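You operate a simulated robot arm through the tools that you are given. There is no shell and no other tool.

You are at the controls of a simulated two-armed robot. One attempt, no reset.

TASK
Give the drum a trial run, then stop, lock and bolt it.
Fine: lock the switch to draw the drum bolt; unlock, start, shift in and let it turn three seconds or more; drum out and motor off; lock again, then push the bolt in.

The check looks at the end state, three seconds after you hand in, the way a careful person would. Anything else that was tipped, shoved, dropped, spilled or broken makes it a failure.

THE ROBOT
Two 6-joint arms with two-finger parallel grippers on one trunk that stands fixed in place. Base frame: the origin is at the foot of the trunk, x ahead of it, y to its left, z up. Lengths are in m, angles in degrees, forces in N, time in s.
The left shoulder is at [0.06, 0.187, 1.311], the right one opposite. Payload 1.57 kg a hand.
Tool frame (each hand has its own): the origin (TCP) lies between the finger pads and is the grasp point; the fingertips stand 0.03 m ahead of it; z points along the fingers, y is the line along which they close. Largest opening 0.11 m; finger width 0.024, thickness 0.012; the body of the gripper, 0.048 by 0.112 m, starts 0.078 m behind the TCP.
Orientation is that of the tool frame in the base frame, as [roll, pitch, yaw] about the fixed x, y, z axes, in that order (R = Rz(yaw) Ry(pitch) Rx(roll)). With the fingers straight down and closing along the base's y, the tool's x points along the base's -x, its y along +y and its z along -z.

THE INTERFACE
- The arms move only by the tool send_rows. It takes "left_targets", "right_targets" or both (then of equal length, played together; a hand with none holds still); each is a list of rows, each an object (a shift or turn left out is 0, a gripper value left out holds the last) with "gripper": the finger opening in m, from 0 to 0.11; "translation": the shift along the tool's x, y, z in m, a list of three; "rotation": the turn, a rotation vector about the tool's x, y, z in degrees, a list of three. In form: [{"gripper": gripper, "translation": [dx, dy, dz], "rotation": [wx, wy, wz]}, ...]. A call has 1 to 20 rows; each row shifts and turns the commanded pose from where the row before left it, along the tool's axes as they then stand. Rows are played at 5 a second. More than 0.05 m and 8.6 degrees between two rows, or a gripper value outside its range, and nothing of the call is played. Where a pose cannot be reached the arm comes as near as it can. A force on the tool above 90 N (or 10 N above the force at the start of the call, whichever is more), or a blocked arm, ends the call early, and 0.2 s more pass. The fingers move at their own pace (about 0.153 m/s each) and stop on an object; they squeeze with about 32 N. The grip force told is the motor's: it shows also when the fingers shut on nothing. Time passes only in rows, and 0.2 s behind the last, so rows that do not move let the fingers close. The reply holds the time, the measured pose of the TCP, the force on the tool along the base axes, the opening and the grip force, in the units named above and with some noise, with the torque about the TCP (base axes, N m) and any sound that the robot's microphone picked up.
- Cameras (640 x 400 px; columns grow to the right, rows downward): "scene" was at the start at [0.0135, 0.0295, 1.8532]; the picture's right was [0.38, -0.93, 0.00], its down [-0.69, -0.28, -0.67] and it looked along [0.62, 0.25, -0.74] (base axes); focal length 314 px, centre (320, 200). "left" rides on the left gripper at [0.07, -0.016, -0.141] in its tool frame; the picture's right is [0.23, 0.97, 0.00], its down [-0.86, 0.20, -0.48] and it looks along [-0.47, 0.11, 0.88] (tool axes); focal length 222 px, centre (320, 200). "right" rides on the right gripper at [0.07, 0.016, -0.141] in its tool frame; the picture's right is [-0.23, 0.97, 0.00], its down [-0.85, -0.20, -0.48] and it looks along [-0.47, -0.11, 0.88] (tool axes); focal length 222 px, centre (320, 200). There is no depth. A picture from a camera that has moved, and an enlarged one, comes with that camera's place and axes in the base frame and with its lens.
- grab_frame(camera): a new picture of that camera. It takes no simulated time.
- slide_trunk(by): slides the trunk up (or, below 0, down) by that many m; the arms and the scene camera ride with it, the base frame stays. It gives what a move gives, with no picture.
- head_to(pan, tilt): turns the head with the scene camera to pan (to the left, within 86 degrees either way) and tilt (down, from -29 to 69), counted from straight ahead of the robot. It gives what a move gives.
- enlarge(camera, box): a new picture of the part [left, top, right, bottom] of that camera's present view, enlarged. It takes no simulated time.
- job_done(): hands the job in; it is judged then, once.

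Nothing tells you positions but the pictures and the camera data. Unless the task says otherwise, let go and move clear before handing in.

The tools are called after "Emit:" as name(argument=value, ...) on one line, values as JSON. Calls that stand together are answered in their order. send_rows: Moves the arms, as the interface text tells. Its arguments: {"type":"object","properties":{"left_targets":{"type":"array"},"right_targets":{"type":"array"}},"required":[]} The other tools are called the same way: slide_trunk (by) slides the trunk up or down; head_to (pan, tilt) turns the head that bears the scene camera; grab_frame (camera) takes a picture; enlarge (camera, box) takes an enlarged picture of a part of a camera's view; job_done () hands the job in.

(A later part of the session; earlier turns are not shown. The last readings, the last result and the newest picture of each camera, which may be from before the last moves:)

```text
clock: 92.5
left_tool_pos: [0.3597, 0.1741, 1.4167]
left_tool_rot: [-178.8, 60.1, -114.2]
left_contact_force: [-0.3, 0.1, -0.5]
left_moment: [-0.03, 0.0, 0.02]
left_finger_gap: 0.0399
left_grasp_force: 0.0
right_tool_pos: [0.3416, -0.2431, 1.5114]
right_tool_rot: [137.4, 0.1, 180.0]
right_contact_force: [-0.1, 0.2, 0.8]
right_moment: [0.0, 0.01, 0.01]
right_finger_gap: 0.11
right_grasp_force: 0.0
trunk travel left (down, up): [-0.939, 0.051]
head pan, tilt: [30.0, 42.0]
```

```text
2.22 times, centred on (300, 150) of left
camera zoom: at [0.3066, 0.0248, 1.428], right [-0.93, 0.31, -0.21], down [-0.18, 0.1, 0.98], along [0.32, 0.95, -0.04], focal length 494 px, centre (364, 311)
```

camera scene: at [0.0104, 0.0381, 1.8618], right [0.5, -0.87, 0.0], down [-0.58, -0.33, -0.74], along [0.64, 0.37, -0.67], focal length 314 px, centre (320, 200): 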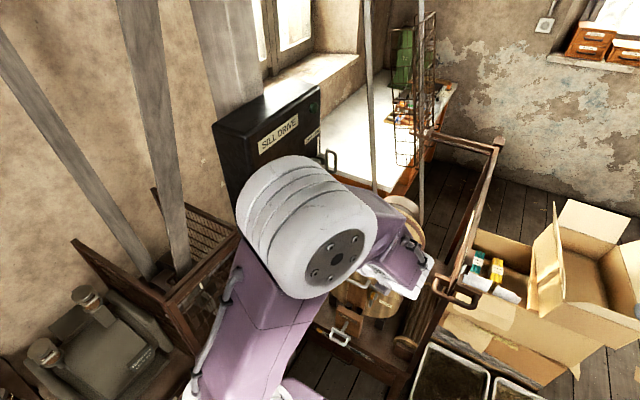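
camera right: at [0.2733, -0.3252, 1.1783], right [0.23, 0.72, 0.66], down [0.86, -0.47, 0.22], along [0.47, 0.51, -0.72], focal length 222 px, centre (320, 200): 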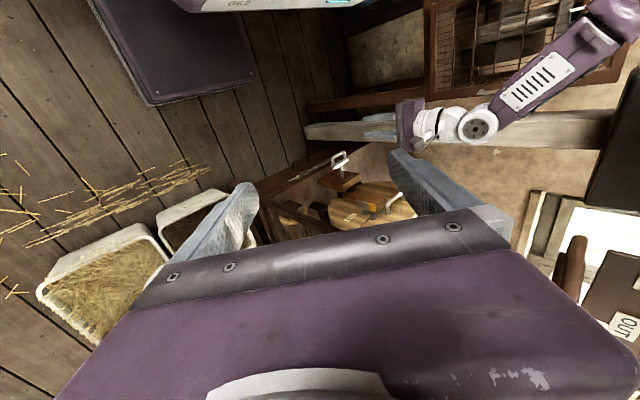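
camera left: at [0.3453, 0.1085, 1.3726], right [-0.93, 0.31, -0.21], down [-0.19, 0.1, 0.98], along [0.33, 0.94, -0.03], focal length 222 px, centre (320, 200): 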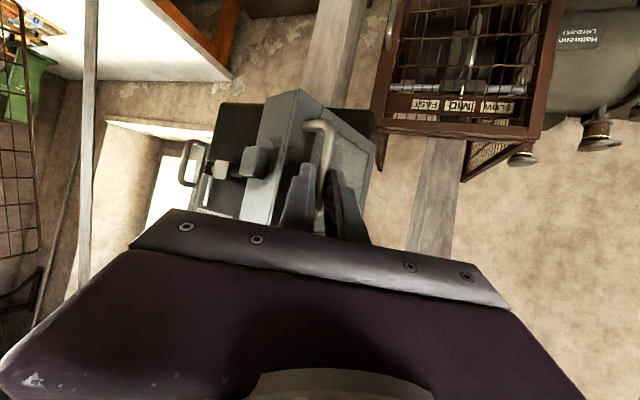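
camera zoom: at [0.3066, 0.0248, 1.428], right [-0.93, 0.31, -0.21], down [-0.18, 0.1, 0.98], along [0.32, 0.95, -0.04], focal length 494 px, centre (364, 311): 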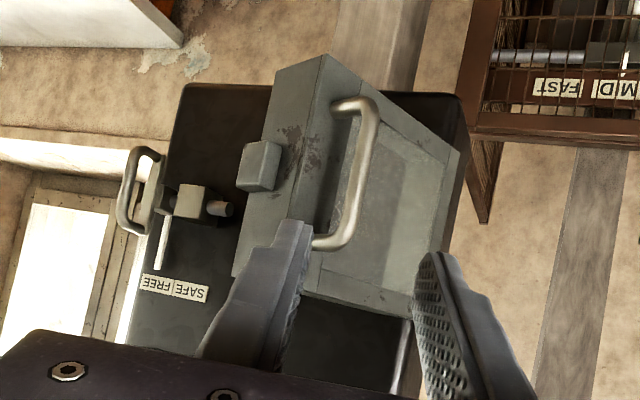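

Clear of the handle. I'll point the hand down again, close the fingers to a peg, and raise the trunk 5 cm for reach.

Emit:
send_rows(left_targets=[{"gripper": 0.0, "rotation": [0, 8.57, 0]}, {"rotation": [0, 8.57, 0]}, {"rotation": [0, 8.57, 0]}, {"rotation": [0, 8.57, 0]}, {"rotation": [0, 8.57, 0]}, {"rotation": [0, 8.57, 0]}, {"rotation": [0, 8.57, 0]}, {"rotation": [0, 0, -8.1]}, {"rotation": [0, 0, -8.1]}, {"rotation": [0, 0, -8.0]}])

Emit:
slide_trunk(by=0.05)

Emit:
grab_frame(camera="left")

```text
clock: 94.7
left_tool_pos: [0.3599, 0.1767, 1.416]
left_tool_rot: [-179.5, -0.2, -90.9]
left_contact_force: [0.3, -0.2, 0.2]
left_moment: [0.01, 0.01, 0.0]
left_finger_gap: 0.0
left_grasp_force: 21.4
right_tool_pos: [0.3429, -0.241, 1.5109]
right_tool_rot: [137.4, 0.0, 179.9]
right_contact_force: [0.1, -0.6, 0.8]
right_moment: [-0.01, 0.01, 0.01]
right_finger_gap: 0.1099
right_grasp_force: 0.1
trunk travel left (down, up): [-0.939, 0.051]
head pan, tilt: [30.0, 42.0]
```

```text
clock: 95.6
left_tool_pos: [0.3588, 0.1749, 1.4668]
left_tool_rot: [-179.5, -0.2, -91.0]
left_contact_force: [-0.5, -0.3, 0.3]
left_moment: [0.03, 0.02, 0.0]
left_finger_gap: 0.0001
left_grasp_force: 21.0
right_tool_pos: [0.3425, -0.242, 1.5615]
right_tool_rot: [137.5, 0.0, 180.0]
right_contact_force: [-1.1, 0.2, -0.8]
right_moment: [0.04, 0.0, 0.02]
right_finger_gap: 0.1097
right_grasp_force: 0.1
trunk travel left (down, up): [-0.989, 0.001]
head pan, tilt: [30.0, 42.0]
```

```text
taken
camera left: at [0.3726, 0.1055, 1.6086], right [-0.98, -0.21, -0.01], down [-0.19, 0.86, 0.47], along [-0.09, 0.46, -0.88], focal length 222 px, centre (320, 200)
```

left: 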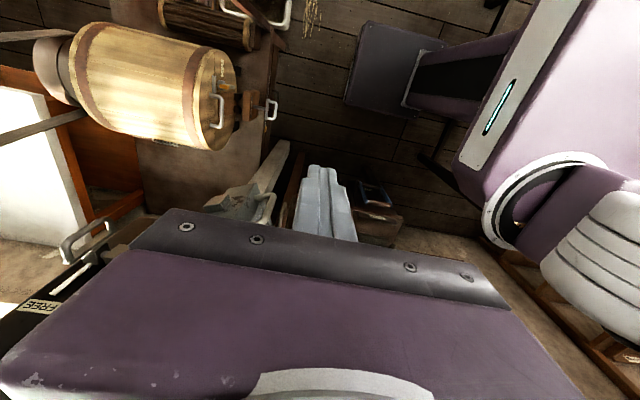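

Now I'll go around to the +x side of the open hood and move the peg in beside its inner face.

Emit:
send_rows(left_targets=[{"translation": [-0.003, -0.0375, 0.0268]}, {"translation": [-0.003, -0.0375, 0.0268]}, {"translation": [-0.003, -0.0375, 0.0268]}, {"translation": [-0.003, -0.0375, 0.0268]}, {"translation": [-0.035, 0, 0]}, {"translation": [-0.035, 0, 0]}])

Emit:
grab_frame(camera="left")

Emit:
enlarge(camera="right", box=[360, 40, 600, 220])

```text
clock: 97.0
left_tool_pos: [0.5097, 0.2574, 1.3611]
left_tool_rot: [-179.3, -0.3, -90.9]
left_contact_force: [-0.4, 0.3, 0.0]
left_moment: [-0.02, -0.01, -0.02]
left_finger_gap: 0.0002
left_grasp_force: 21.1
right_tool_pos: [0.3417, -0.24, 1.5612]
right_tool_rot: [137.6, 0.1, 180.0]
right_contact_force: [0.5, 0.5, 0.5]
right_moment: [-0.02, -0.02, 0.02]
right_finger_gap: 0.1099
right_grasp_force: 0.0
trunk travel left (down, up): [-0.989, 0.001]
head pan, tilt: [30.0, 42.0]
```

```text
taken
camera left: at [0.5239, 0.1884, 1.5025], right [-0.98, -0.21, -0.01], down [-0.19, 0.86, 0.47], along [-0.09, 0.46, -0.88], focal length 222 px, centre (320, 200)
```

left: 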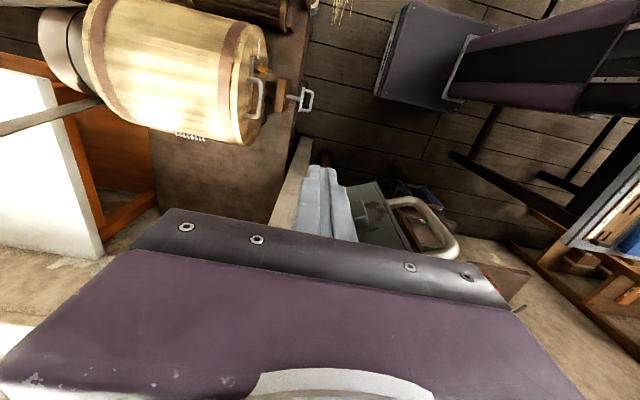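

```text
2.22 times, centred on (480, 130) of right
camera zoom: at [0.2716, -0.323, 1.6791], right [0.23, 0.72, 0.66], down [0.85, -0.47, 0.22], along [0.47, 0.51, -0.72], focal length 494 px, centre (-36, 356)
```

zoom: 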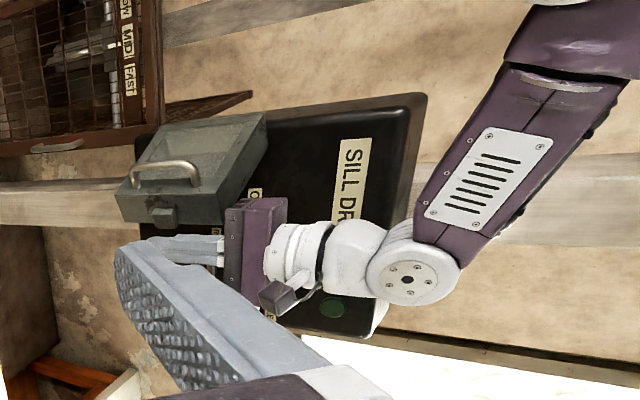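

I'll move in two more steps and then push the hood back (−x).

Emit:
send_rows(left_targets=[{"translation": [-0.035, 0, 0]}, {"translation": [-0.03, 0, 0]}, {"translation": [0, 0.025, 0]}, {"translation": [0.002, 0.03, 0]}, {"translation": [0.006, 0.03, 0]}])

Emit:
grab_frame(camera="left")

Emit:
enlarge(camera="right", box=[360, 40, 600, 220])

```text
clock: 98.2
left_tool_pos: [0.4246, 0.3135, 1.3601]
left_tool_rot: [-179.4, -0.2, -90.9]
left_contact_force: [-0.3, -0.5, -0.2]
left_moment: [-0.03, -0.02, -0.02]
left_finger_gap: 0.0
left_grasp_force: 21.3
right_tool_pos: [0.3412, -0.2418, 1.5614]
right_tool_rot: [137.6, 0.1, -180.0]
right_contact_force: [0.3, -0.4, -0.8]
right_moment: [-0.05, 0.04, -0.02]
right_finger_gap: 0.11
right_grasp_force: 0.1
trunk travel left (down, up): [-0.989, 0.001]
head pan, tilt: [30.0, 42.0]
```

```text
taken
camera left: at [0.4383, 0.243, 1.502], right [-0.98, -0.21, -0.01], down [-0.19, 0.86, 0.47], along [-0.09, 0.46, -0.88], focal length 222 px, centre (320, 200)
```

left: 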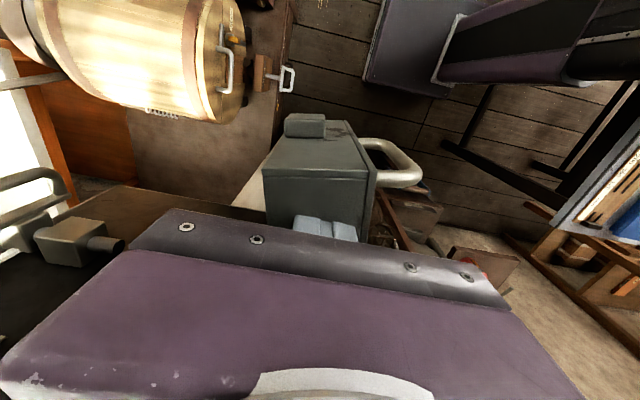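

```text
2.22 times, centred on (480, 130) of right
camera zoom: at [0.2716, -0.3253, 1.6786], right [0.23, 0.72, 0.66], down [0.85, -0.47, 0.22], along [0.47, 0.51, -0.72], focal length 494 px, centre (-36, 356)
```

zoom: 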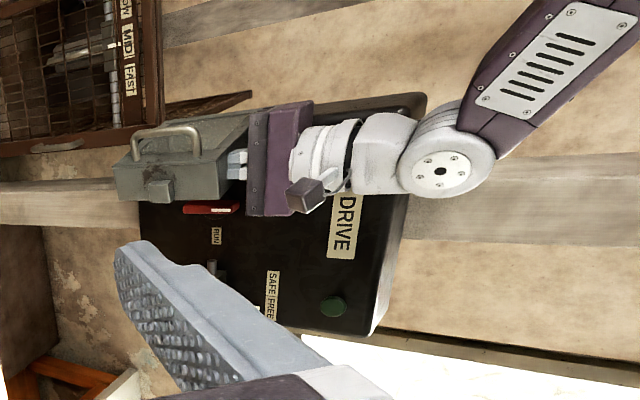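

The hood is now about 100° open. I'll push the last part to its rest position.

Emit:
send_rows(left_targets=[{"translation": [-0.006, 0.02, 0]}, {"translation": [-0.008, 0.02, 0]}, {"translation": [-0.003, 0.006, 0]}])

Emit:
grab_frame(camera="left")

Emit:
enlarge(camera="right", box=[360, 40, 600, 220])

```text
clock: 99.0
left_tool_pos: [0.3794, 0.3319, 1.3601]
left_tool_rot: [-179.3, -0.1, -91.1]
left_contact_force: [0.4, -0.7, -0.9]
left_moment: [-0.01, 0.02, 0.0]
left_finger_gap: 0.0001
left_grasp_force: 21.0
right_tool_pos: [0.343, -0.2417, 1.5623]
right_tool_rot: [137.5, -0.1, -180.0]
right_contact_force: [1.0, 0.2, -1.1]
right_moment: [0.0, 0.0, 0.01]
right_finger_gap: 0.11
right_grasp_force: 0.1
trunk travel left (down, up): [-0.989, 0.001]
head pan, tilt: [30.0, 42.0]
```

```text
taken
camera left: at [0.394, 0.2609, 1.5021], right [-0.98, -0.21, -0.01], down [-0.19, 0.86, 0.47], along [-0.09, 0.46, -0.88], focal length 222 px, centre (320, 200)
```

left: 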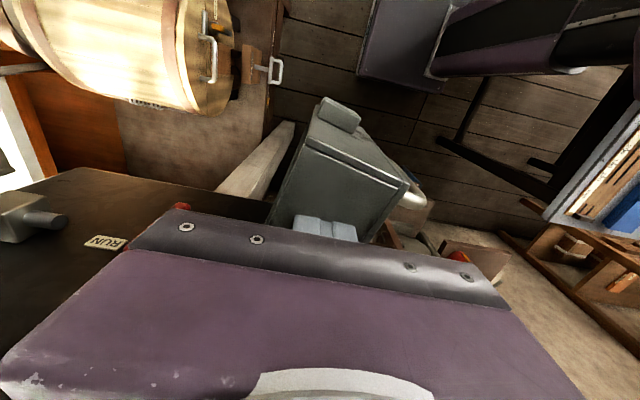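

```text
2.22 times, centred on (480, 130) of right
camera zoom: at [0.2727, -0.3251, 1.6785], right [0.23, 0.72, 0.66], down [0.85, -0.47, 0.22], along [0.47, 0.51, -0.72], focal length 494 px, centre (-36, 356)
```

zoom: 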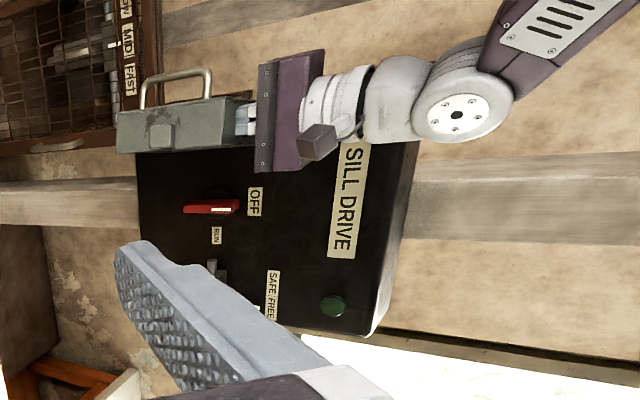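

The hood is out of the switch's way. I'll back the peg off and tilt the hand to point straight at the panel (+y) to grip the red switch.

Emit:
send_rows(left_targets=[{"translation": [0, -0.03, 0]}, {"translation": [0.03, -0.03, -0.02]}, {"translation": [0.022, -0.011, -0.02]}, {"rotation": [0, -8.2, 0], "gripper": 0.05}, {"rotation": [0, -8.2, 0]}, {"rotation": [0, -8.2, 0]}, {"rotation": [0, -8.2, 0]}, {"rotation": [0, -8.2, 0]}, {"rotation": [0, -8.2, 0]}, {"rotation": [0, -8.2, 0]}, {"rotation": [0, -8.2, 0]}, {"rotation": [0, -8.2, 0]}, {"rotation": [0, -8.2, 0]}, {"rotation": [0, -8.0, 0]}])

Emit:
grab_frame(camera="left")

Emit:
grab_frame(camera="scene")

Emit:
enlarge(camera="right", box=[360, 40, 600, 220])

```text
clock: 102.0
left_tool_pos: [0.4509, 0.2771, 1.3994]
left_tool_rot: [-99.3, 89.4, -10.2]
left_contact_force: [0.0, -0.5, 1.0]
left_moment: [-0.02, 0.01, -0.02]
left_finger_gap: 0.0499
left_grasp_force: 0.1
right_tool_pos: [0.343, -0.2433, 1.5613]
right_tool_rot: [137.5, 0.1, -179.9]
right_contact_force: [0.9, -0.2, -0.7]
right_moment: [0.01, 0.0, 0.0]
right_finger_gap: 0.1099
right_grasp_force: 0.1
trunk travel left (down, up): [-0.989, 0.001]
head pan, tilt: [30.0, 42.0]
```

```text
taken
camera left: at [0.4664, 0.1352, 1.3306], right [-0.97, 0.02, -0.24], down [-0.22, -0.47, 0.85], along [-0.1, 0.88, 0.46], focal length 222 px, centre (320, 200)
```

left: 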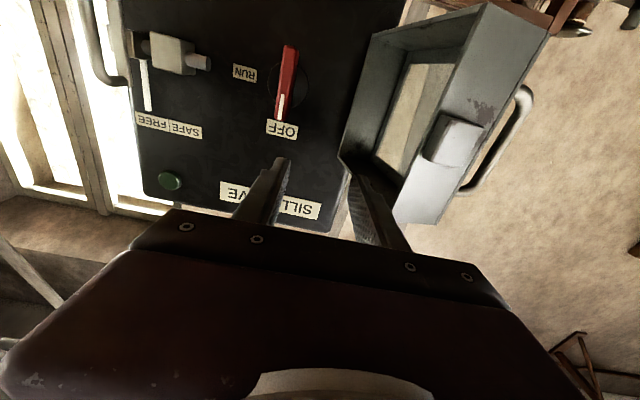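

```text
taken
camera scene: at [0.014, 0.0413, 1.9118], right [0.5, -0.87, 0.0], down [-0.58, -0.33, -0.74], along [0.64, 0.37, -0.67], focal length 314 px, centre (320, 200)
```

scene: 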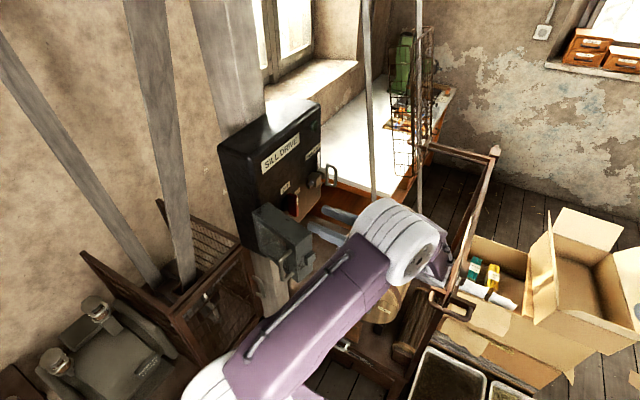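

```text
2.22 times, centred on (480, 130) of right
camera zoom: at [0.274, -0.3258, 1.6781], right [0.23, 0.72, 0.66], down [0.86, -0.47, 0.22], along [0.47, 0.51, -0.72], focal length 494 px, centre (-36, 356)
```

zoom: 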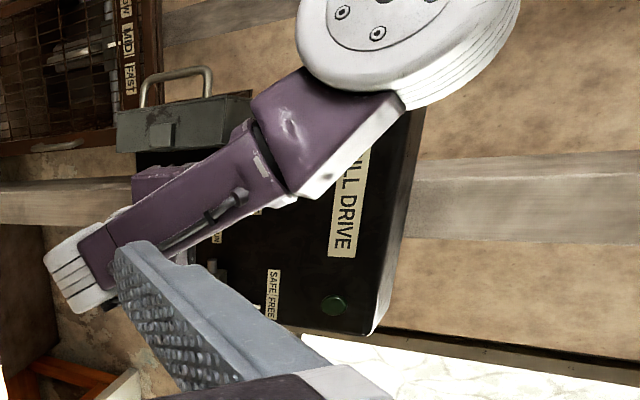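

The red switch is in view. I'll enlarge to measure it.

Emit:
enlarge(camera="left", box=[200, 20, 360, 160])

Emit:
enlarge(camera="scene", box=[240, 140, 380, 280])

```text
2.86 times, centred on (280, 90) of left
camera zoom: at [0.4664, 0.1352, 1.3306], right [-0.97, 0.02, -0.24], down [-0.22, -0.47, 0.85], along [-0.1, 0.88, 0.46], focal length 635 px, centre (434, 514)
```

zoom: 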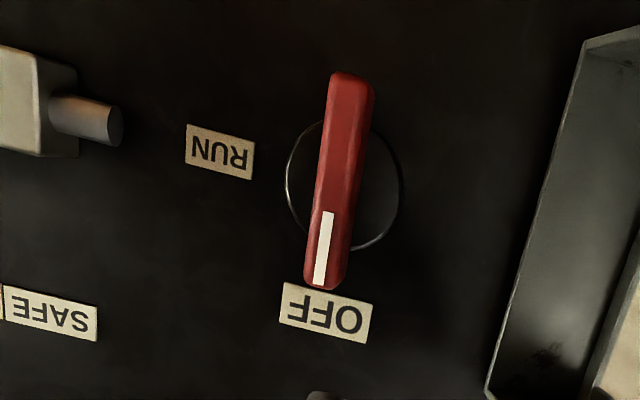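

```text
2.86 times, centred on (310, 210) of scene
camera zoom: at [0.014, 0.0413, 1.9118], right [0.5, -0.87, 0.0], down [-0.58, -0.33, -0.74], along [0.64, 0.37, -0.67], focal length 898 px, centre (349, 171)
```

zoom: 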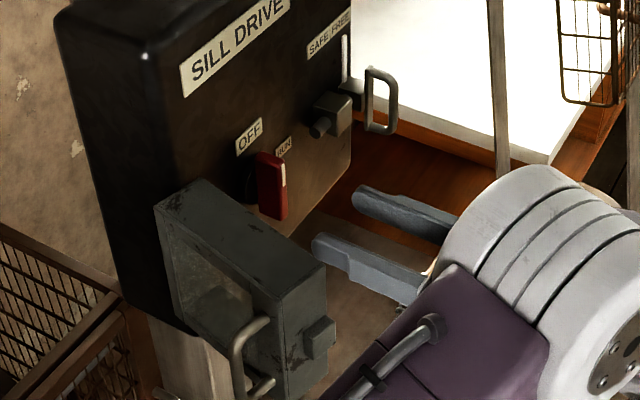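

The switch handle is centred at about (0.505, 0.40, 1.345), pointing at OFF. I'll line up in front of it.

Emit:
send_rows(left_targets=[{"translation": [0.027, -0.027, 0.0265]}, {"translation": [0.027, -0.027, 0.0265]}])

Emit:
enlarge(camera="left", box=[180, 20, 460, 240])

Emit:
enlarge(camera="scene", box=[240, 140, 380, 280])

```text
clock: 102.6
left_tool_pos: [0.509, 0.3325, 1.3458]
left_tool_rot: [-121.6, 89.5, -32.6]
left_contact_force: [0.6, 0.0, 0.3]
left_moment: [0.01, -0.01, 0.03]
left_finger_gap: 0.05
left_grasp_force: 0.1
right_tool_pos: [0.3458, -0.2401, 1.5611]
right_tool_rot: [137.5, 0.0, 180.0]
right_contact_force: [-0.3, -0.1, -0.3]
right_moment: [0.01, 0.01, 0.03]
right_finger_gap: 0.1102
right_grasp_force: 0.0
trunk travel left (down, up): [-0.989, 0.001]
head pan, tilt: [30.0, 42.0]
```

```text
1.82 times, centred on (320, 130) of left
camera zoom: at [0.5236, 0.19, 1.2767], right [-0.97, 0.02, -0.23], down [-0.21, -0.47, 0.86], along [-0.1, 0.88, 0.46], focal length 404 px, centre (320, 327)
```

zoom: 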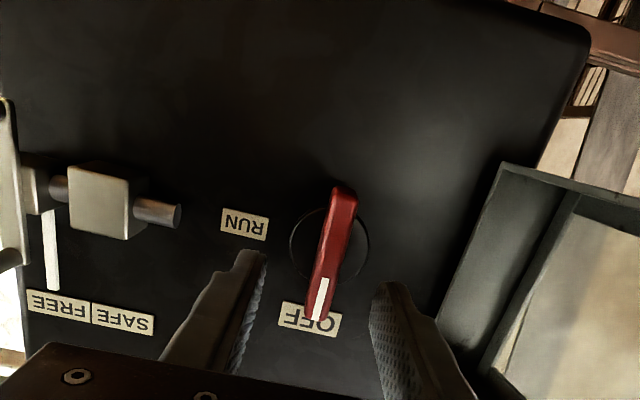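

```text
2.86 times, centred on (310, 210) of scene
camera zoom: at [0.017, 0.0441, 1.9117], right [0.5, -0.87, 0.0], down [-0.58, -0.34, -0.74], along [0.64, 0.37, -0.67], focal length 898 px, centre (349, 171)
```

zoom: 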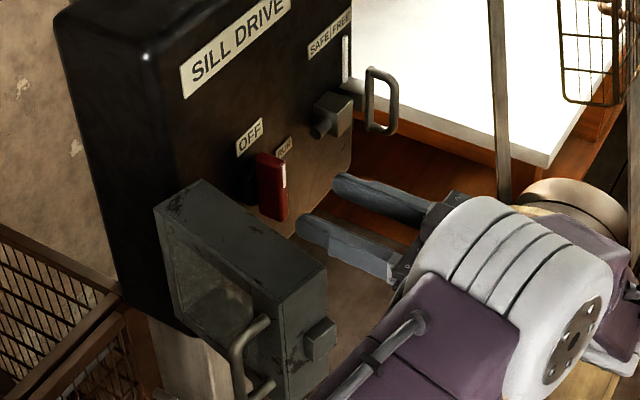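

Nearly aligned. I'll make a small correction and advance around the switch handle, watching for contact.

Emit:
send_rows(left_targets=[{"translation": [0.005, 0.005, 0.018]}, {"translation": [0, 0, 0.018]}, {"translation": [0, 0, 0.015]}])

Emit:
enlarge(camera="left", box=[180, 60, 460, 240])

Emit:
enlarge(camera="scene", box=[240, 140, 380, 280])

```text
clock: 103.4
left_tool_pos: [0.5031, 0.383, 1.3409]
left_tool_rot: [-112.3, 89.5, -23.3]
left_contact_force: [-0.1, -0.4, -0.9]
left_moment: [-0.01, -0.02, -0.04]
left_finger_gap: 0.0504
left_grasp_force: 0.1
right_tool_pos: [0.3426, -0.2403, 1.5613]
right_tool_rot: [137.5, 0.0, -180.0]
right_contact_force: [0.8, -0.8, 0.2]
right_moment: [0.0, -0.01, -0.01]
right_finger_gap: 0.1099
right_grasp_force: 0.1
trunk travel left (down, up): [-0.989, 0.001]
head pan, tilt: [30.0, 42.0]
```

```text
2.22 times, centred on (320, 150) of left
camera zoom: at [0.5179, 0.2399, 1.2726], right [-0.97, 0.02, -0.24], down [-0.22, -0.47, 0.85], along [-0.1, 0.88, 0.46], focal length 494 px, centre (320, 311)
```

zoom: 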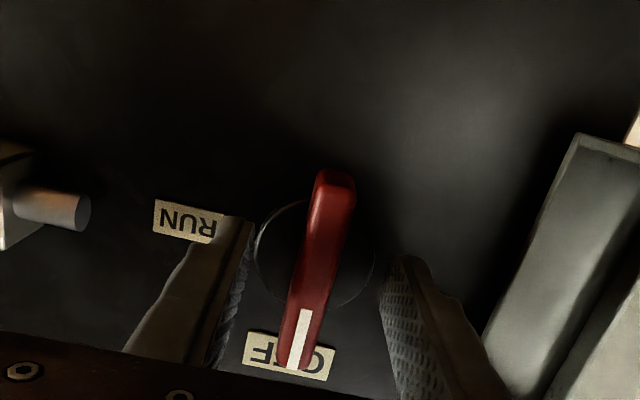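

```text
2.86 times, centred on (310, 210) of scene
camera zoom: at [0.0139, 0.0425, 1.9117], right [0.5, -0.87, 0.0], down [-0.58, -0.33, -0.74], along [0.64, 0.37, -0.67], focal length 898 px, centre (349, 171)
```

zoom: 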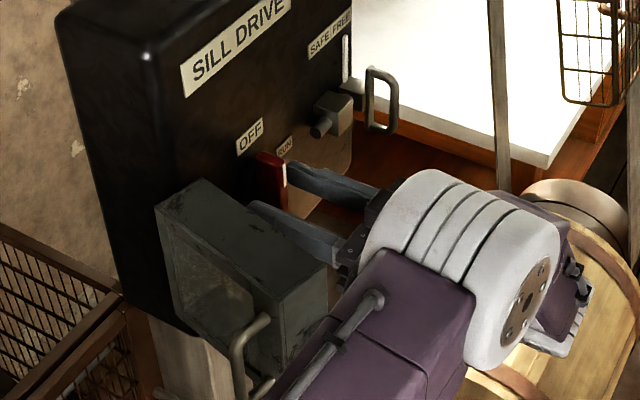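

The handle is between the fingers. I'll go in a few more millimetres and close on it.

Emit:
send_rows(left_targets=[{"translation": [0, 0.001, 0.006]}, {"gripper": 0.0}, {"gripper": 0.0}, {"gripper": 0.0}])

Emit:
enlarge(camera="left", box=[180, 60, 460, 240])

```text
clock: 104.4
left_tool_pos: [0.5033, 0.388, 1.3417]
left_tool_rot: [-97.1, 89.5, -8.2]
left_contact_force: [13.3, 3.5, 14.0]
left_moment: [0.34, 0.53, 0.41]
left_finger_gap: 0.0143
left_grasp_force: 29.9
right_tool_pos: [0.346, -0.2428, 1.5609]
right_tool_rot: [137.5, -0.1, 179.9]
right_contact_force: [-0.7, 0.0, -0.7]
right_moment: [0.02, 0.01, -0.05]
right_finger_gap: 0.11
right_grasp_force: 0.0
trunk travel left (down, up): [-0.989, 0.001]
head pan, tilt: [30.0, 42.0]
```

```text
2.22 times, centred on (320, 150) of left
camera zoom: at [0.5192, 0.2442, 1.2727], right [-0.97, 0.02, -0.24], down [-0.22, -0.47, 0.85], along [-0.1, 0.88, 0.46], focal length 494 px, centre (320, 311)
```

zoom: 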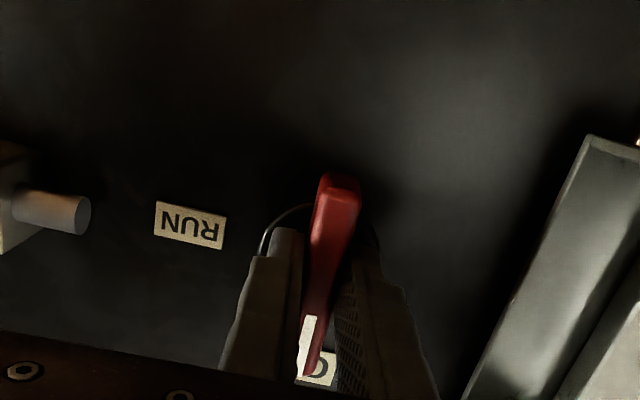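

The switch handle is gripped. I'll turn it clockwise (top toward RUN at +x), half way first.

Emit:
send_rows(left_targets=[{"rotation": [0, 0, 8.2]}, {"rotation": [0, 0, 8.2]}, {"rotation": [0, 0, 8.2]}, {"rotation": [0, 0, 8.2]}])

Emit:
grab_frame(camera="left")

Emit:
enlarge(camera="scene", box=[240, 140, 380, 280])

```text
clock: 105.4
left_tool_pos: [0.5033, 0.3861, 1.3426]
left_tool_rot: [90.3, 57.7, 179.1]
left_contact_force: [10.6, 5.8, 19.7]
left_moment: [0.47, 0.0, 0.6]
left_finger_gap: 0.0143
left_grasp_force: 30.3
right_tool_pos: [0.3436, -0.2435, 1.5614]
right_tool_rot: [137.5, -0.1, -180.0]
right_contact_force: [-0.4, -0.3, -0.5]
right_moment: [-0.01, -0.01, 0.03]
right_finger_gap: 0.11
right_grasp_force: 0.1
trunk travel left (down, up): [-0.989, 0.001]
head pan, tilt: [30.0, 42.0]
```

```text
taken
camera left: at [0.477, 0.2448, 1.2746], right [-0.94, 0.02, 0.33], down [0.28, -0.48, 0.83], along [0.17, 0.88, 0.45], focal length 222 px, centre (320, 200)
```

left: 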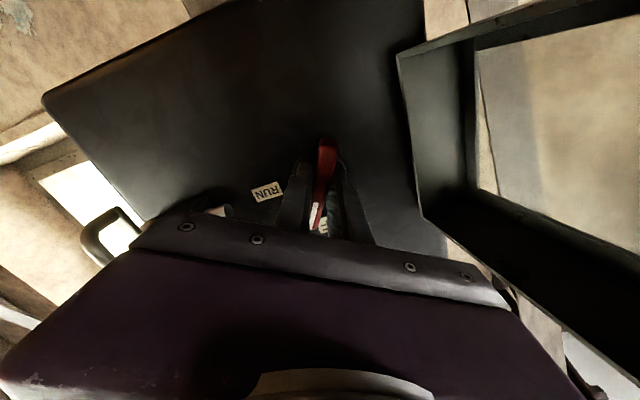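

```text
2.86 times, centred on (310, 210) of scene
camera zoom: at [0.0143, 0.0412, 1.9118], right [0.5, -0.87, 0.0], down [-0.58, -0.33, -0.74], along [0.64, 0.37, -0.67], focal length 898 px, centre (349, 171)
```

zoom: 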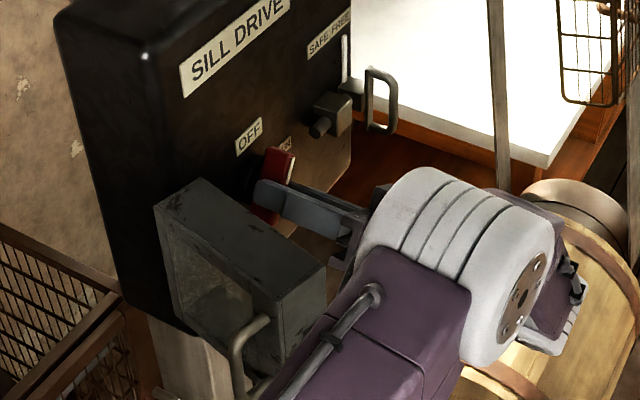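

The switch is turning. I'll continue to RUN.

Emit:
send_rows(left_targets=[{"rotation": [0, 0, 8.2]}, {"rotation": [0, 0, 8.2]}, {"rotation": [0, 0, 8.2]}, {"rotation": [0, 0, 8.2]}, {"rotation": [0, 0, 8.2]}, {"rotation": [0, 0, 8.2]}])

Emit:
grab_frame(camera="left")

Emit:
enlarge(camera="scene", box=[240, 100, 380, 240])

```text
clock: 106.8
left_tool_pos: [0.5016, 0.3859, 1.3436]
left_tool_rot: [89.9, 8.7, 179.0]
left_contact_force: [8.0, 8.9, 32.7]
left_moment: [0.41, -0.12, 0.42]
left_finger_gap: 0.0138
left_grasp_force: 30.9
right_tool_pos: [0.3402, -0.244, 1.5621]
right_tool_rot: [137.5, 0.1, 179.9]
right_contact_force: [-0.7, -0.1, 0.5]
right_moment: [-0.04, -0.01, 0.0]
right_finger_gap: 0.1101
right_grasp_force: 0.1
trunk travel left (down, up): [-0.989, 0.001]
head pan, tilt: [30.0, 42.0]
```

```text
taken
camera left: at [0.4319, 0.2455, 1.3175], right [-0.37, 0.0, 0.93], down [0.81, -0.49, 0.32], along [0.46, 0.87, 0.18], focal length 222 px, centre (320, 200)
```

left: 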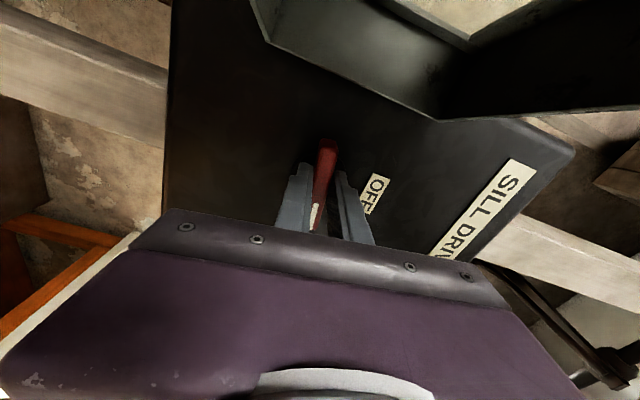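

```text
2.86 times, centred on (310, 170) of scene
camera zoom: at [0.0105, 0.0408, 1.912], right [0.5, -0.87, 0.0], down [-0.58, -0.33, -0.74], along [0.64, 0.37, -0.67], focal length 898 px, centre (349, 286)
```

zoom: 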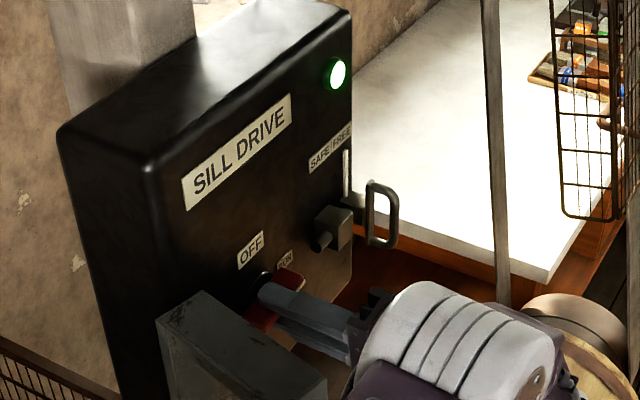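

The green lamp is lit — the motor is on. I'll finish the last few degrees to RUN.

Emit:
send_rows(left_targets=[{"rotation": [0, 0, 7.0]}, {"rotation": [0, 0, 0]}])

Emit:
enlarge(camera="scene", box=[240, 100, 380, 240])

Emit:
grab_frame(camera="right")

```text
clock: 107.4
left_tool_pos: [0.4997, 0.3863, 1.3451]
left_tool_rot: [89.7, 1.8, 178.8]
left_contact_force: [9.7, 9.4, 38.2]
left_moment: [-0.02, -0.17, 0.2]
left_finger_gap: 0.0136
left_grasp_force: 29.7
right_tool_pos: [0.3412, -0.2435, 1.5628]
right_tool_rot: [137.5, 0.1, 180.0]
right_contact_force: [-0.1, -1.8, -0.2]
right_moment: [-0.01, -0.01, 0.0]
right_finger_gap: 0.1099
right_grasp_force: 0.1
trunk travel left (down, up): [-0.989, 0.001]
head pan, tilt: [30.0, 42.0]
```

```text
2.86 times, centred on (310, 170) of scene
camera zoom: at [0.0101, 0.0408, 1.9119], right [0.5, -0.87, 0.0], down [-0.58, -0.33, -0.74], along [0.64, 0.37, -0.67], focal length 898 px, centre (349, 286)
```

zoom: 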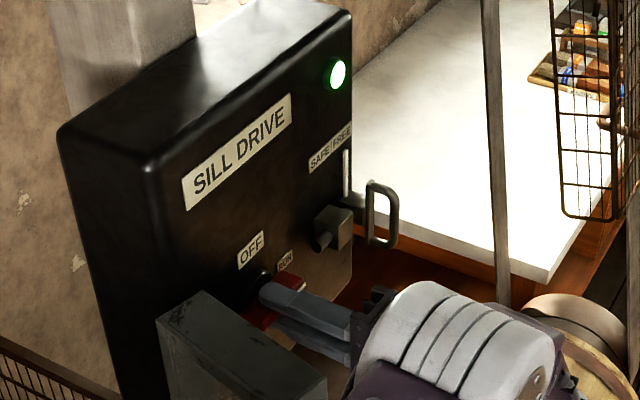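

```text
taken
camera right: at [0.2707, -0.3262, 1.6787], right [0.23, 0.72, 0.66], down [0.85, -0.47, 0.22], along [0.47, 0.51, -0.72], focal length 222 px, centre (320, 200)
```

right: 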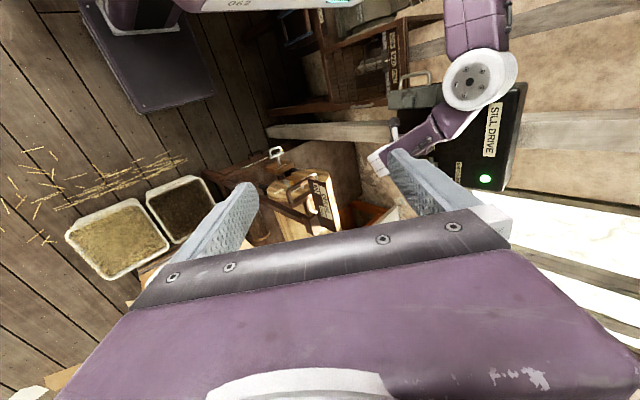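

RUN is set, green lamp on. I'll ease the left hand's residual force while it keeps holding the switch, and bring the right hand upright with its fingers closing along x.

Emit:
send_rows(left_targets=[{"translation": [0, 0.004, -0.001]}, {}, {}, {}, {}, {}, {}, {}, {}, {}, {}, {}, {}, {}, {}, {}], right_targets=[{"rotation": [8.5, 0, 0]}, {"rotation": [8.5, 0, 0]}, {"rotation": [8.5, 0, 0]}, {"rotation": [8.5, 0, 0]}, {"rotation": [8.5, 0, 0]}, {"rotation": [0, 0, -8.2], "gripper": 0.04}, {"rotation": [0, 0, -8.2]}, {"rotation": [0, 0, -8.2]}, {"rotation": [0, 0, -8.2]}, {"rotation": [0, 0, -8.2]}, {"rotation": [0, 0, -8.2]}, {"rotation": [0, 0, -8.2]}, {"rotation": [0, 0, -8.2]}, {"rotation": [0, 0, -8.2]}, {"rotation": [0, 0, -8.2]}, {"rotation": [0, 0, -8.0]}])

Emit:
grab_frame(camera="right")

Emit:
head_to(pan=10, tilt=50)

Emit:
grab_frame(camera="scene")

```text
clock: 110.8
left_tool_pos: [0.4994, 0.3848, 1.3448]
left_tool_rot: [90.1, 1.6, 179.1]
left_contact_force: [-3.6, 2.4, 1.6]
left_moment: [0.64, 0.02, 0.21]
left_finger_gap: 0.0139
left_grasp_force: 30.5
right_tool_pos: [0.3411, -0.2428, 1.5626]
right_tool_rot: [-180.0, 0.0, -89.9]
right_contact_force: [-0.2, -0.3, 0.1]
right_moment: [0.0, 0.0, 0.01]
right_finger_gap: 0.04
right_grasp_force: 0.0
trunk travel left (down, up): [-0.989, 0.001]
head pan, tilt: [30.0, 42.0]
```

```text
taken
camera right: at [0.3251, -0.3115, 1.7043], right [-0.97, 0.22, 0.0], down [0.2, 0.86, 0.48], along [0.11, 0.47, -0.88], focal length 222 px, centre (320, 200)
```

right: 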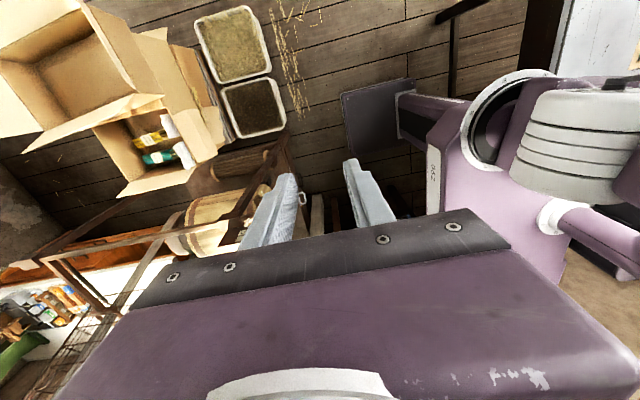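

```text
clock: 111.7
left_tool_pos: [0.4998, 0.3873, 1.3452]
left_tool_rot: [90.2, 1.5, 178.9]
left_contact_force: [-4.4, 0.5, -1.7]
left_moment: [0.64, 0.02, 0.39]
left_finger_gap: 0.0138
left_grasp_force: 30.9
right_tool_pos: [0.3417, -0.2424, 1.5601]
right_tool_rot: [-179.8, 0.0, -90.2]
right_contact_force: [0.8, -0.1, 0.5]
right_moment: [-0.03, -0.02, 0.02]
right_finger_gap: 0.0398
right_grasp_force: 0.1
trunk travel left (down, up): [-0.989, 0.001]
head pan, tilt: [10.0, 50.0]
```

```text
taken
camera scene: at [0.0146, 0.0134, 1.9005], right [0.17, -0.98, 0.0], down [-0.75, -0.13, -0.64], along [0.63, 0.11, -0.77], focal length 314 px, centre (320, 200)
```

scene: 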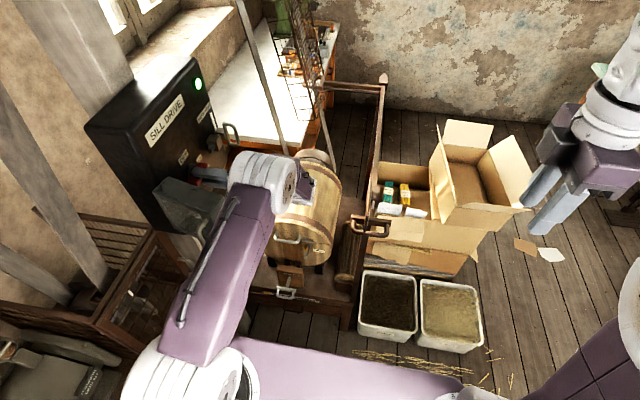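

Left hand is holding RUN with little force. I'll zoom on the shift handle for exact placement of the right hand.

Emit:
enlarge(camera="scene", box=[310, 170, 430, 260])

Emit:
enlarge(camera="right", box=[180, 120, 380, 260])

```text
4.44 times, centred on (370, 215) of scene
camera zoom: at [0.0146, 0.0134, 1.9005], right [0.17, -0.98, 0.0], down [-0.75, -0.13, -0.64], along [0.63, 0.11, -0.77], focal length 1396 px, centre (98, 133)
```

zoom: 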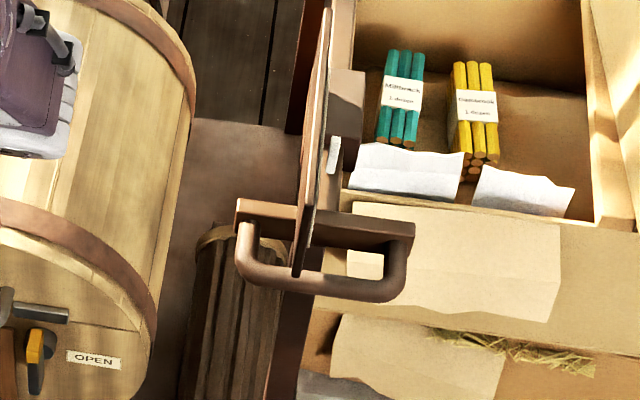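

```text
2.86 times, centred on (280, 190) of right
camera zoom: at [0.3248, -0.3114, 1.7043], right [-0.97, 0.23, 0.0], down [0.2, 0.85, 0.48], along [0.11, 0.47, -0.88], focal length 635 px, centre (434, 229)
```

zoom: 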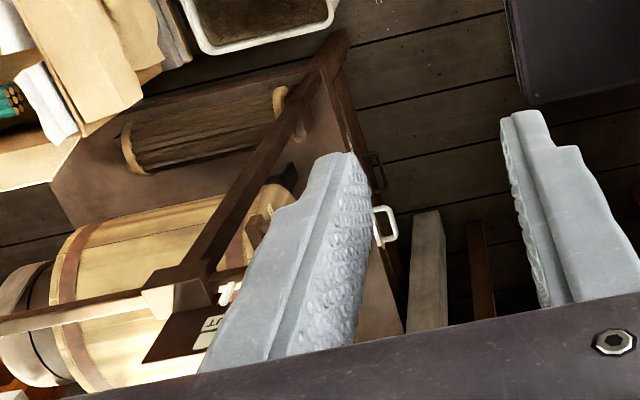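

Shift bar: centre x≈0.492, y from −0.08 to 0.01, z≈1.21; I'll use its right-hand part at y≈−0.058. Moving the right hand above it.

Emit:
send_rows(right_targets=[{"gripper": 0.035, "translation": [-0.023, -0.0183, 0.0275]}, {"translation": [-0.023, -0.0183, 0.0275]}, {"translation": [-0.023, -0.0183, 0.0275]}, {"translation": [-0.023, -0.0183, 0.0275]}, {"translation": [-0.023, -0.0183, 0.0275]}, {"translation": [-0.023, -0.0183, 0.0275]}, {"translation": [-0.023, -0.0183, 0.0275]}, {"translation": [-0.023, -0.0183, 0.0275]}])

Emit:
grab_frame(camera="right")

Emit:
enlarge(camera="scene", box=[310, 150, 430, 260])

```text
clock: 113.5
left_tool_pos: [0.5009, 0.3864, 1.3449]
left_tool_rot: [90.2, 1.6, 179.1]
left_contact_force: [-5.4, 0.9, -7.4]
left_moment: [0.6, 0.06, 0.63]
left_finger_gap: 0.0137
left_grasp_force: 30.2
right_tool_pos: [0.4862, -0.0564, 1.3432]
right_tool_rot: [-179.9, 0.0, -90.0]
right_contact_force: [-1.0, 0.2, -0.3]
right_moment: [-0.01, -0.02, -0.05]
right_finger_gap: 0.0352
right_grasp_force: 0.1
trunk travel left (down, up): [-0.989, 0.001]
head pan, tilt: [10.0, 50.0]
```

```text
taken
camera right: at [0.4696, -0.1262, 1.4865], right [-0.97, 0.23, 0.0], down [0.2, 0.85, 0.48], along [0.11, 0.47, -0.88], focal length 222 px, centre (320, 200)
```

right: 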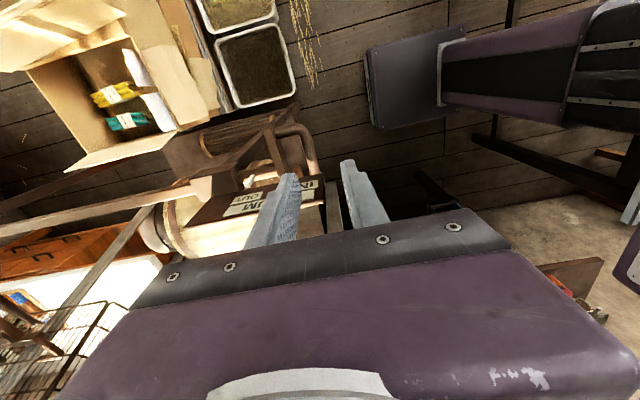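

```text
3.64 times, centred on (370, 205) of scene
camera zoom: at [0.0147, 0.0134, 1.9005], right [0.17, -0.98, 0.0], down [-0.75, -0.13, -0.64], along [0.63, 0.11, -0.77], focal length 1142 px, centre (138, 182)
```

zoom: 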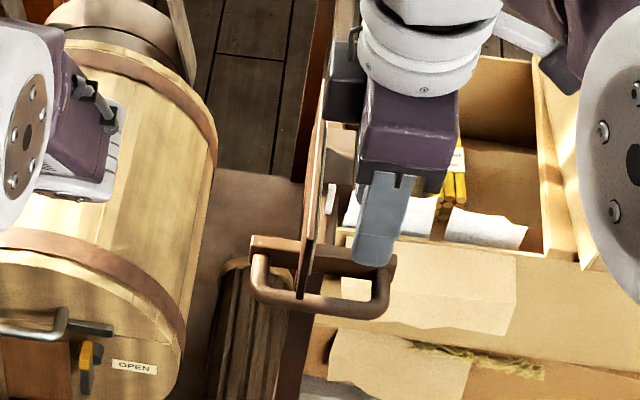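

Emit:
enlarge(camera="right", box=[220, 110, 400, 240])

```text
3.08 times, centred on (310, 175) of right
camera zoom: at [0.4696, -0.1262, 1.4865], right [-0.97, 0.23, 0.0], down [0.2, 0.85, 0.48], along [0.11, 0.47, -0.88], focal length 684 px, centre (351, 277)
```

zoom: 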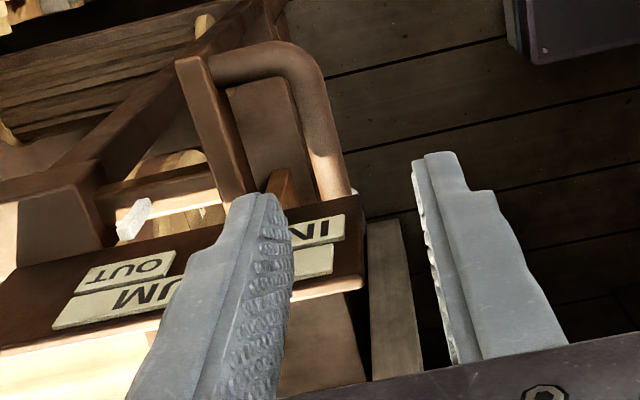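

The bar is about 15 mm further forward than my fingers' centre. I'll correct, then descend around it.

Emit:
send_rows(right_targets=[{"gripper": 0.036, "translation": [-0.003, -0.015, 0]}, {"translation": [0, 0, 0.03]}, {"translation": [0, 0, 0.03]}])

Emit:
enlarge(camera="right", box=[220, 110, 400, 240])

Emit:
enlarge(camera="scene", box=[310, 150, 430, 260])

```text
clock: 114.3
left_tool_pos: [0.5, 0.3865, 1.3448]
left_tool_rot: [90.2, 1.5, 179.0]
left_contact_force: [-7.6, -1.6, -8.0]
left_moment: [0.48, 0.13, 0.31]
left_finger_gap: 0.014
left_grasp_force: 30.6
right_tool_pos: [0.5012, -0.0536, 1.2831]
right_tool_rot: [-179.9, 0.0, -90.0]
right_contact_force: [0.7, -0.1, -0.8]
right_moment: [-0.01, 0.01, 0.03]
right_finger_gap: 0.0358
right_grasp_force: 0.1
trunk travel left (down, up): [-0.989, 0.001]
head pan, tilt: [10.0, 50.0]
```

```text
3.08 times, centred on (310, 175) of right
camera zoom: at [0.4845, -0.1236, 1.4257], right [-0.97, 0.23, 0.0], down [0.2, 0.86, 0.48], along [0.11, 0.47, -0.88], focal length 684 px, centre (351, 277)
```

zoom: 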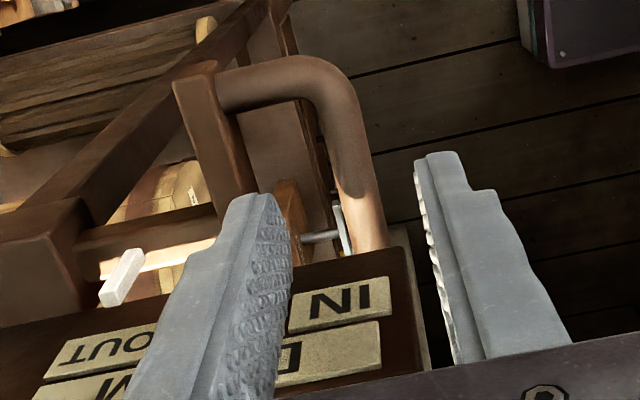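

```text
3.64 times, centred on (370, 205) of scene
camera zoom: at [0.0146, 0.0133, 1.9005], right [0.17, -0.98, 0.0], down [-0.75, -0.13, -0.64], along [0.63, 0.11, -0.77], focal length 1142 px, centre (138, 182)
```

zoom: 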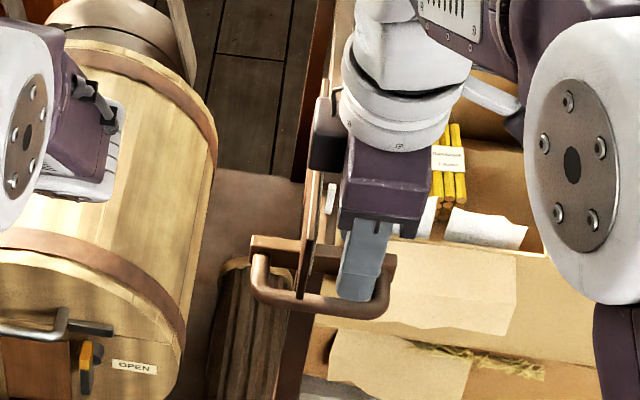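

Aligned over the bar. Descending the rest of the way and closing.

Emit:
send_rows(right_targets=[{"translation": [0, 0, 0.03]}, {"translation": [0, 0, 0.03]}, {"translation": [0, 0, 0.004]}])

Emit:
enlarge(camera="right", box=[220, 110, 400, 240])

```text
clock: 115.1
left_tool_pos: [0.5001, 0.386, 1.3446]
left_tool_rot: [90.1, 1.6, 179.1]
left_contact_force: [-7.9, -1.5, -10.2]
left_moment: [0.47, 0.11, 0.2]
left_finger_gap: 0.0141
left_grasp_force: 30.4
right_tool_pos: [0.5018, -0.0549, 1.2177]
right_tool_rot: [-179.8, 0.0, -89.9]
right_contact_force: [0.1, -0.4, 0.0]
right_moment: [0.01, 0.01, 0.03]
right_finger_gap: 0.0361
right_grasp_force: 0.0
trunk travel left (down, up): [-0.989, 0.001]
head pan, tilt: [10.0, 50.0]
```

```text
3.08 times, centred on (310, 175) of right
camera zoom: at [0.4856, -0.1251, 1.3609], right [-0.97, 0.23, 0.0], down [0.2, 0.86, 0.48], along [0.11, 0.47, -0.88], focal length 684 px, centre (351, 277)
```

zoom: 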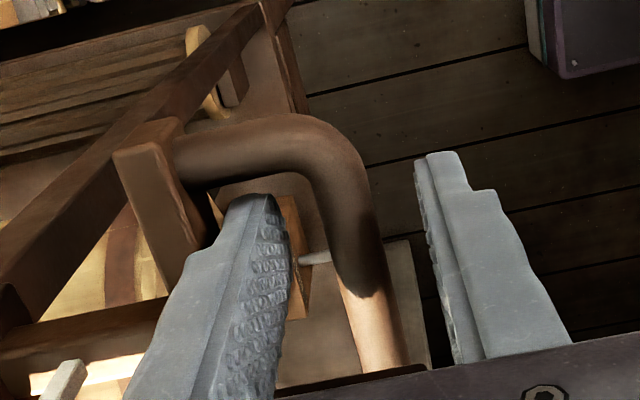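

The bar is between the fingers. Closing.

Emit:
send_rows(right_targets=[{"gripper": 0.0}, {"gripper": 0.0}, {"gripper": 0.0}])

Emit:
enlarge(camera="scene", box=[310, 150, 430, 260])

```text
clock: 115.9
left_tool_pos: [0.5003, 0.386, 1.3455]
left_tool_rot: [90.2, 1.6, 179.0]
left_contact_force: [-11.0, -1.1, -9.2]
left_moment: [0.5, 0.06, -0.3]
left_finger_gap: 0.0137
left_grasp_force: 30.4
right_tool_pos: [0.5012, -0.0565, 1.2182]
right_tool_rot: [180.0, 0.0, -90.1]
right_contact_force: [2.0, 0.1, -5.3]
right_moment: [0.24, -0.04, -0.78]
right_finger_gap: 0.0138
right_grasp_force: 30.0
trunk travel left (down, up): [-0.989, 0.001]
head pan, tilt: [10.0, 50.0]
```

```text
3.64 times, centred on (370, 205) of scene
camera zoom: at [0.0147, 0.0133, 1.9004], right [0.17, -0.98, 0.0], down [-0.75, -0.13, -0.64], along [0.63, 0.11, -0.77], focal length 1142 px, centre (138, 182)
```

zoom: 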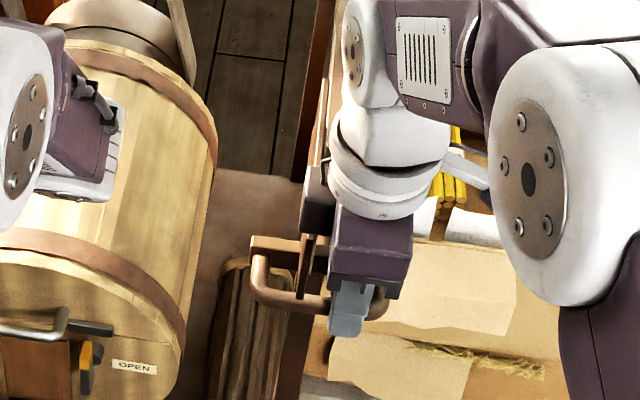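

Gripped. Now I'll pull the shifter toward the robot (IN).

Emit:
send_rows(right_targets=[{"translation": [0, 0.012, 0]}, {"translation": [0, 0.012, 0]}, {"translation": [0, 0.012, 0]}, {"translation": [0, 0.012, 0]}, {"translation": [0, 0.012, 0]}])

Emit:
grab_frame(camera="scene")

Emit:
enlarge(camera="scene", box=[310, 150, 430, 260])

```text
clock: 117.1
left_tool_pos: [0.4992, 0.3862, 1.3446]
left_tool_rot: [90.3, 1.5, 178.9]
left_contact_force: [-4.0, -2.3, -13.8]
left_moment: [0.29, 0.09, 0.37]
left_finger_gap: 0.0139
left_grasp_force: 30.6
right_tool_pos: [0.4416, -0.0555, 1.2186]
right_tool_rot: [180.0, -0.1, -90.0]
right_contact_force: [-4.9, -1.4, 9.6]
right_moment: [0.29, 0.08, -0.73]
right_finger_gap: 0.0137
right_grasp_force: 30.0
trunk travel left (down, up): [-0.989, 0.001]
head pan, tilt: [10.0, 50.0]
```

```text
taken
camera scene: at [0.0138, 0.0139, 1.9005], right [0.17, -0.98, 0.0], down [-0.75, -0.13, -0.64], along [0.63, 0.11, -0.77], focal length 314 px, centre (320, 200)
```

scene: 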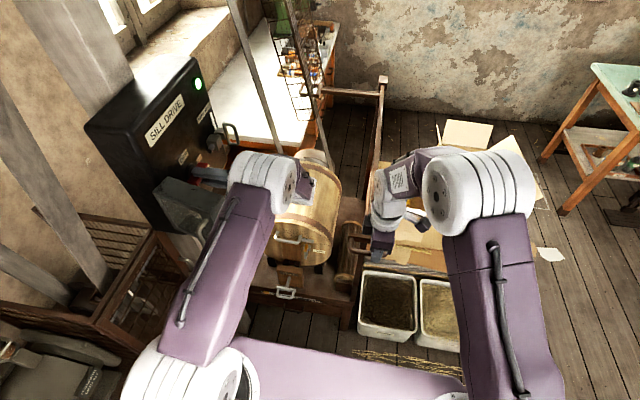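

```text
3.64 times, centred on (370, 205) of scene
camera zoom: at [0.0138, 0.0139, 1.9005], right [0.17, -0.98, 0.0], down [-0.75, -0.13, -0.64], along [0.63, 0.11, -0.77], focal length 1142 px, centre (138, 182)
```

zoom: 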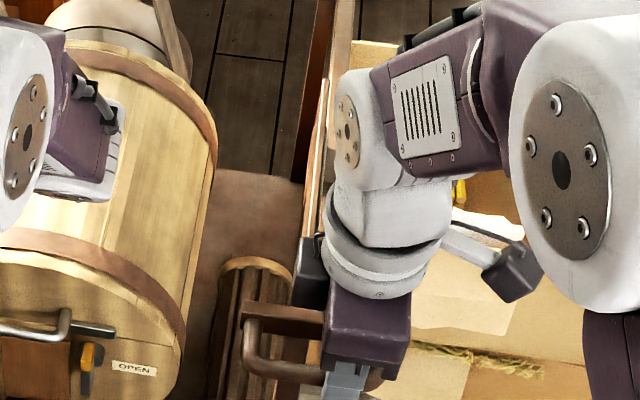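

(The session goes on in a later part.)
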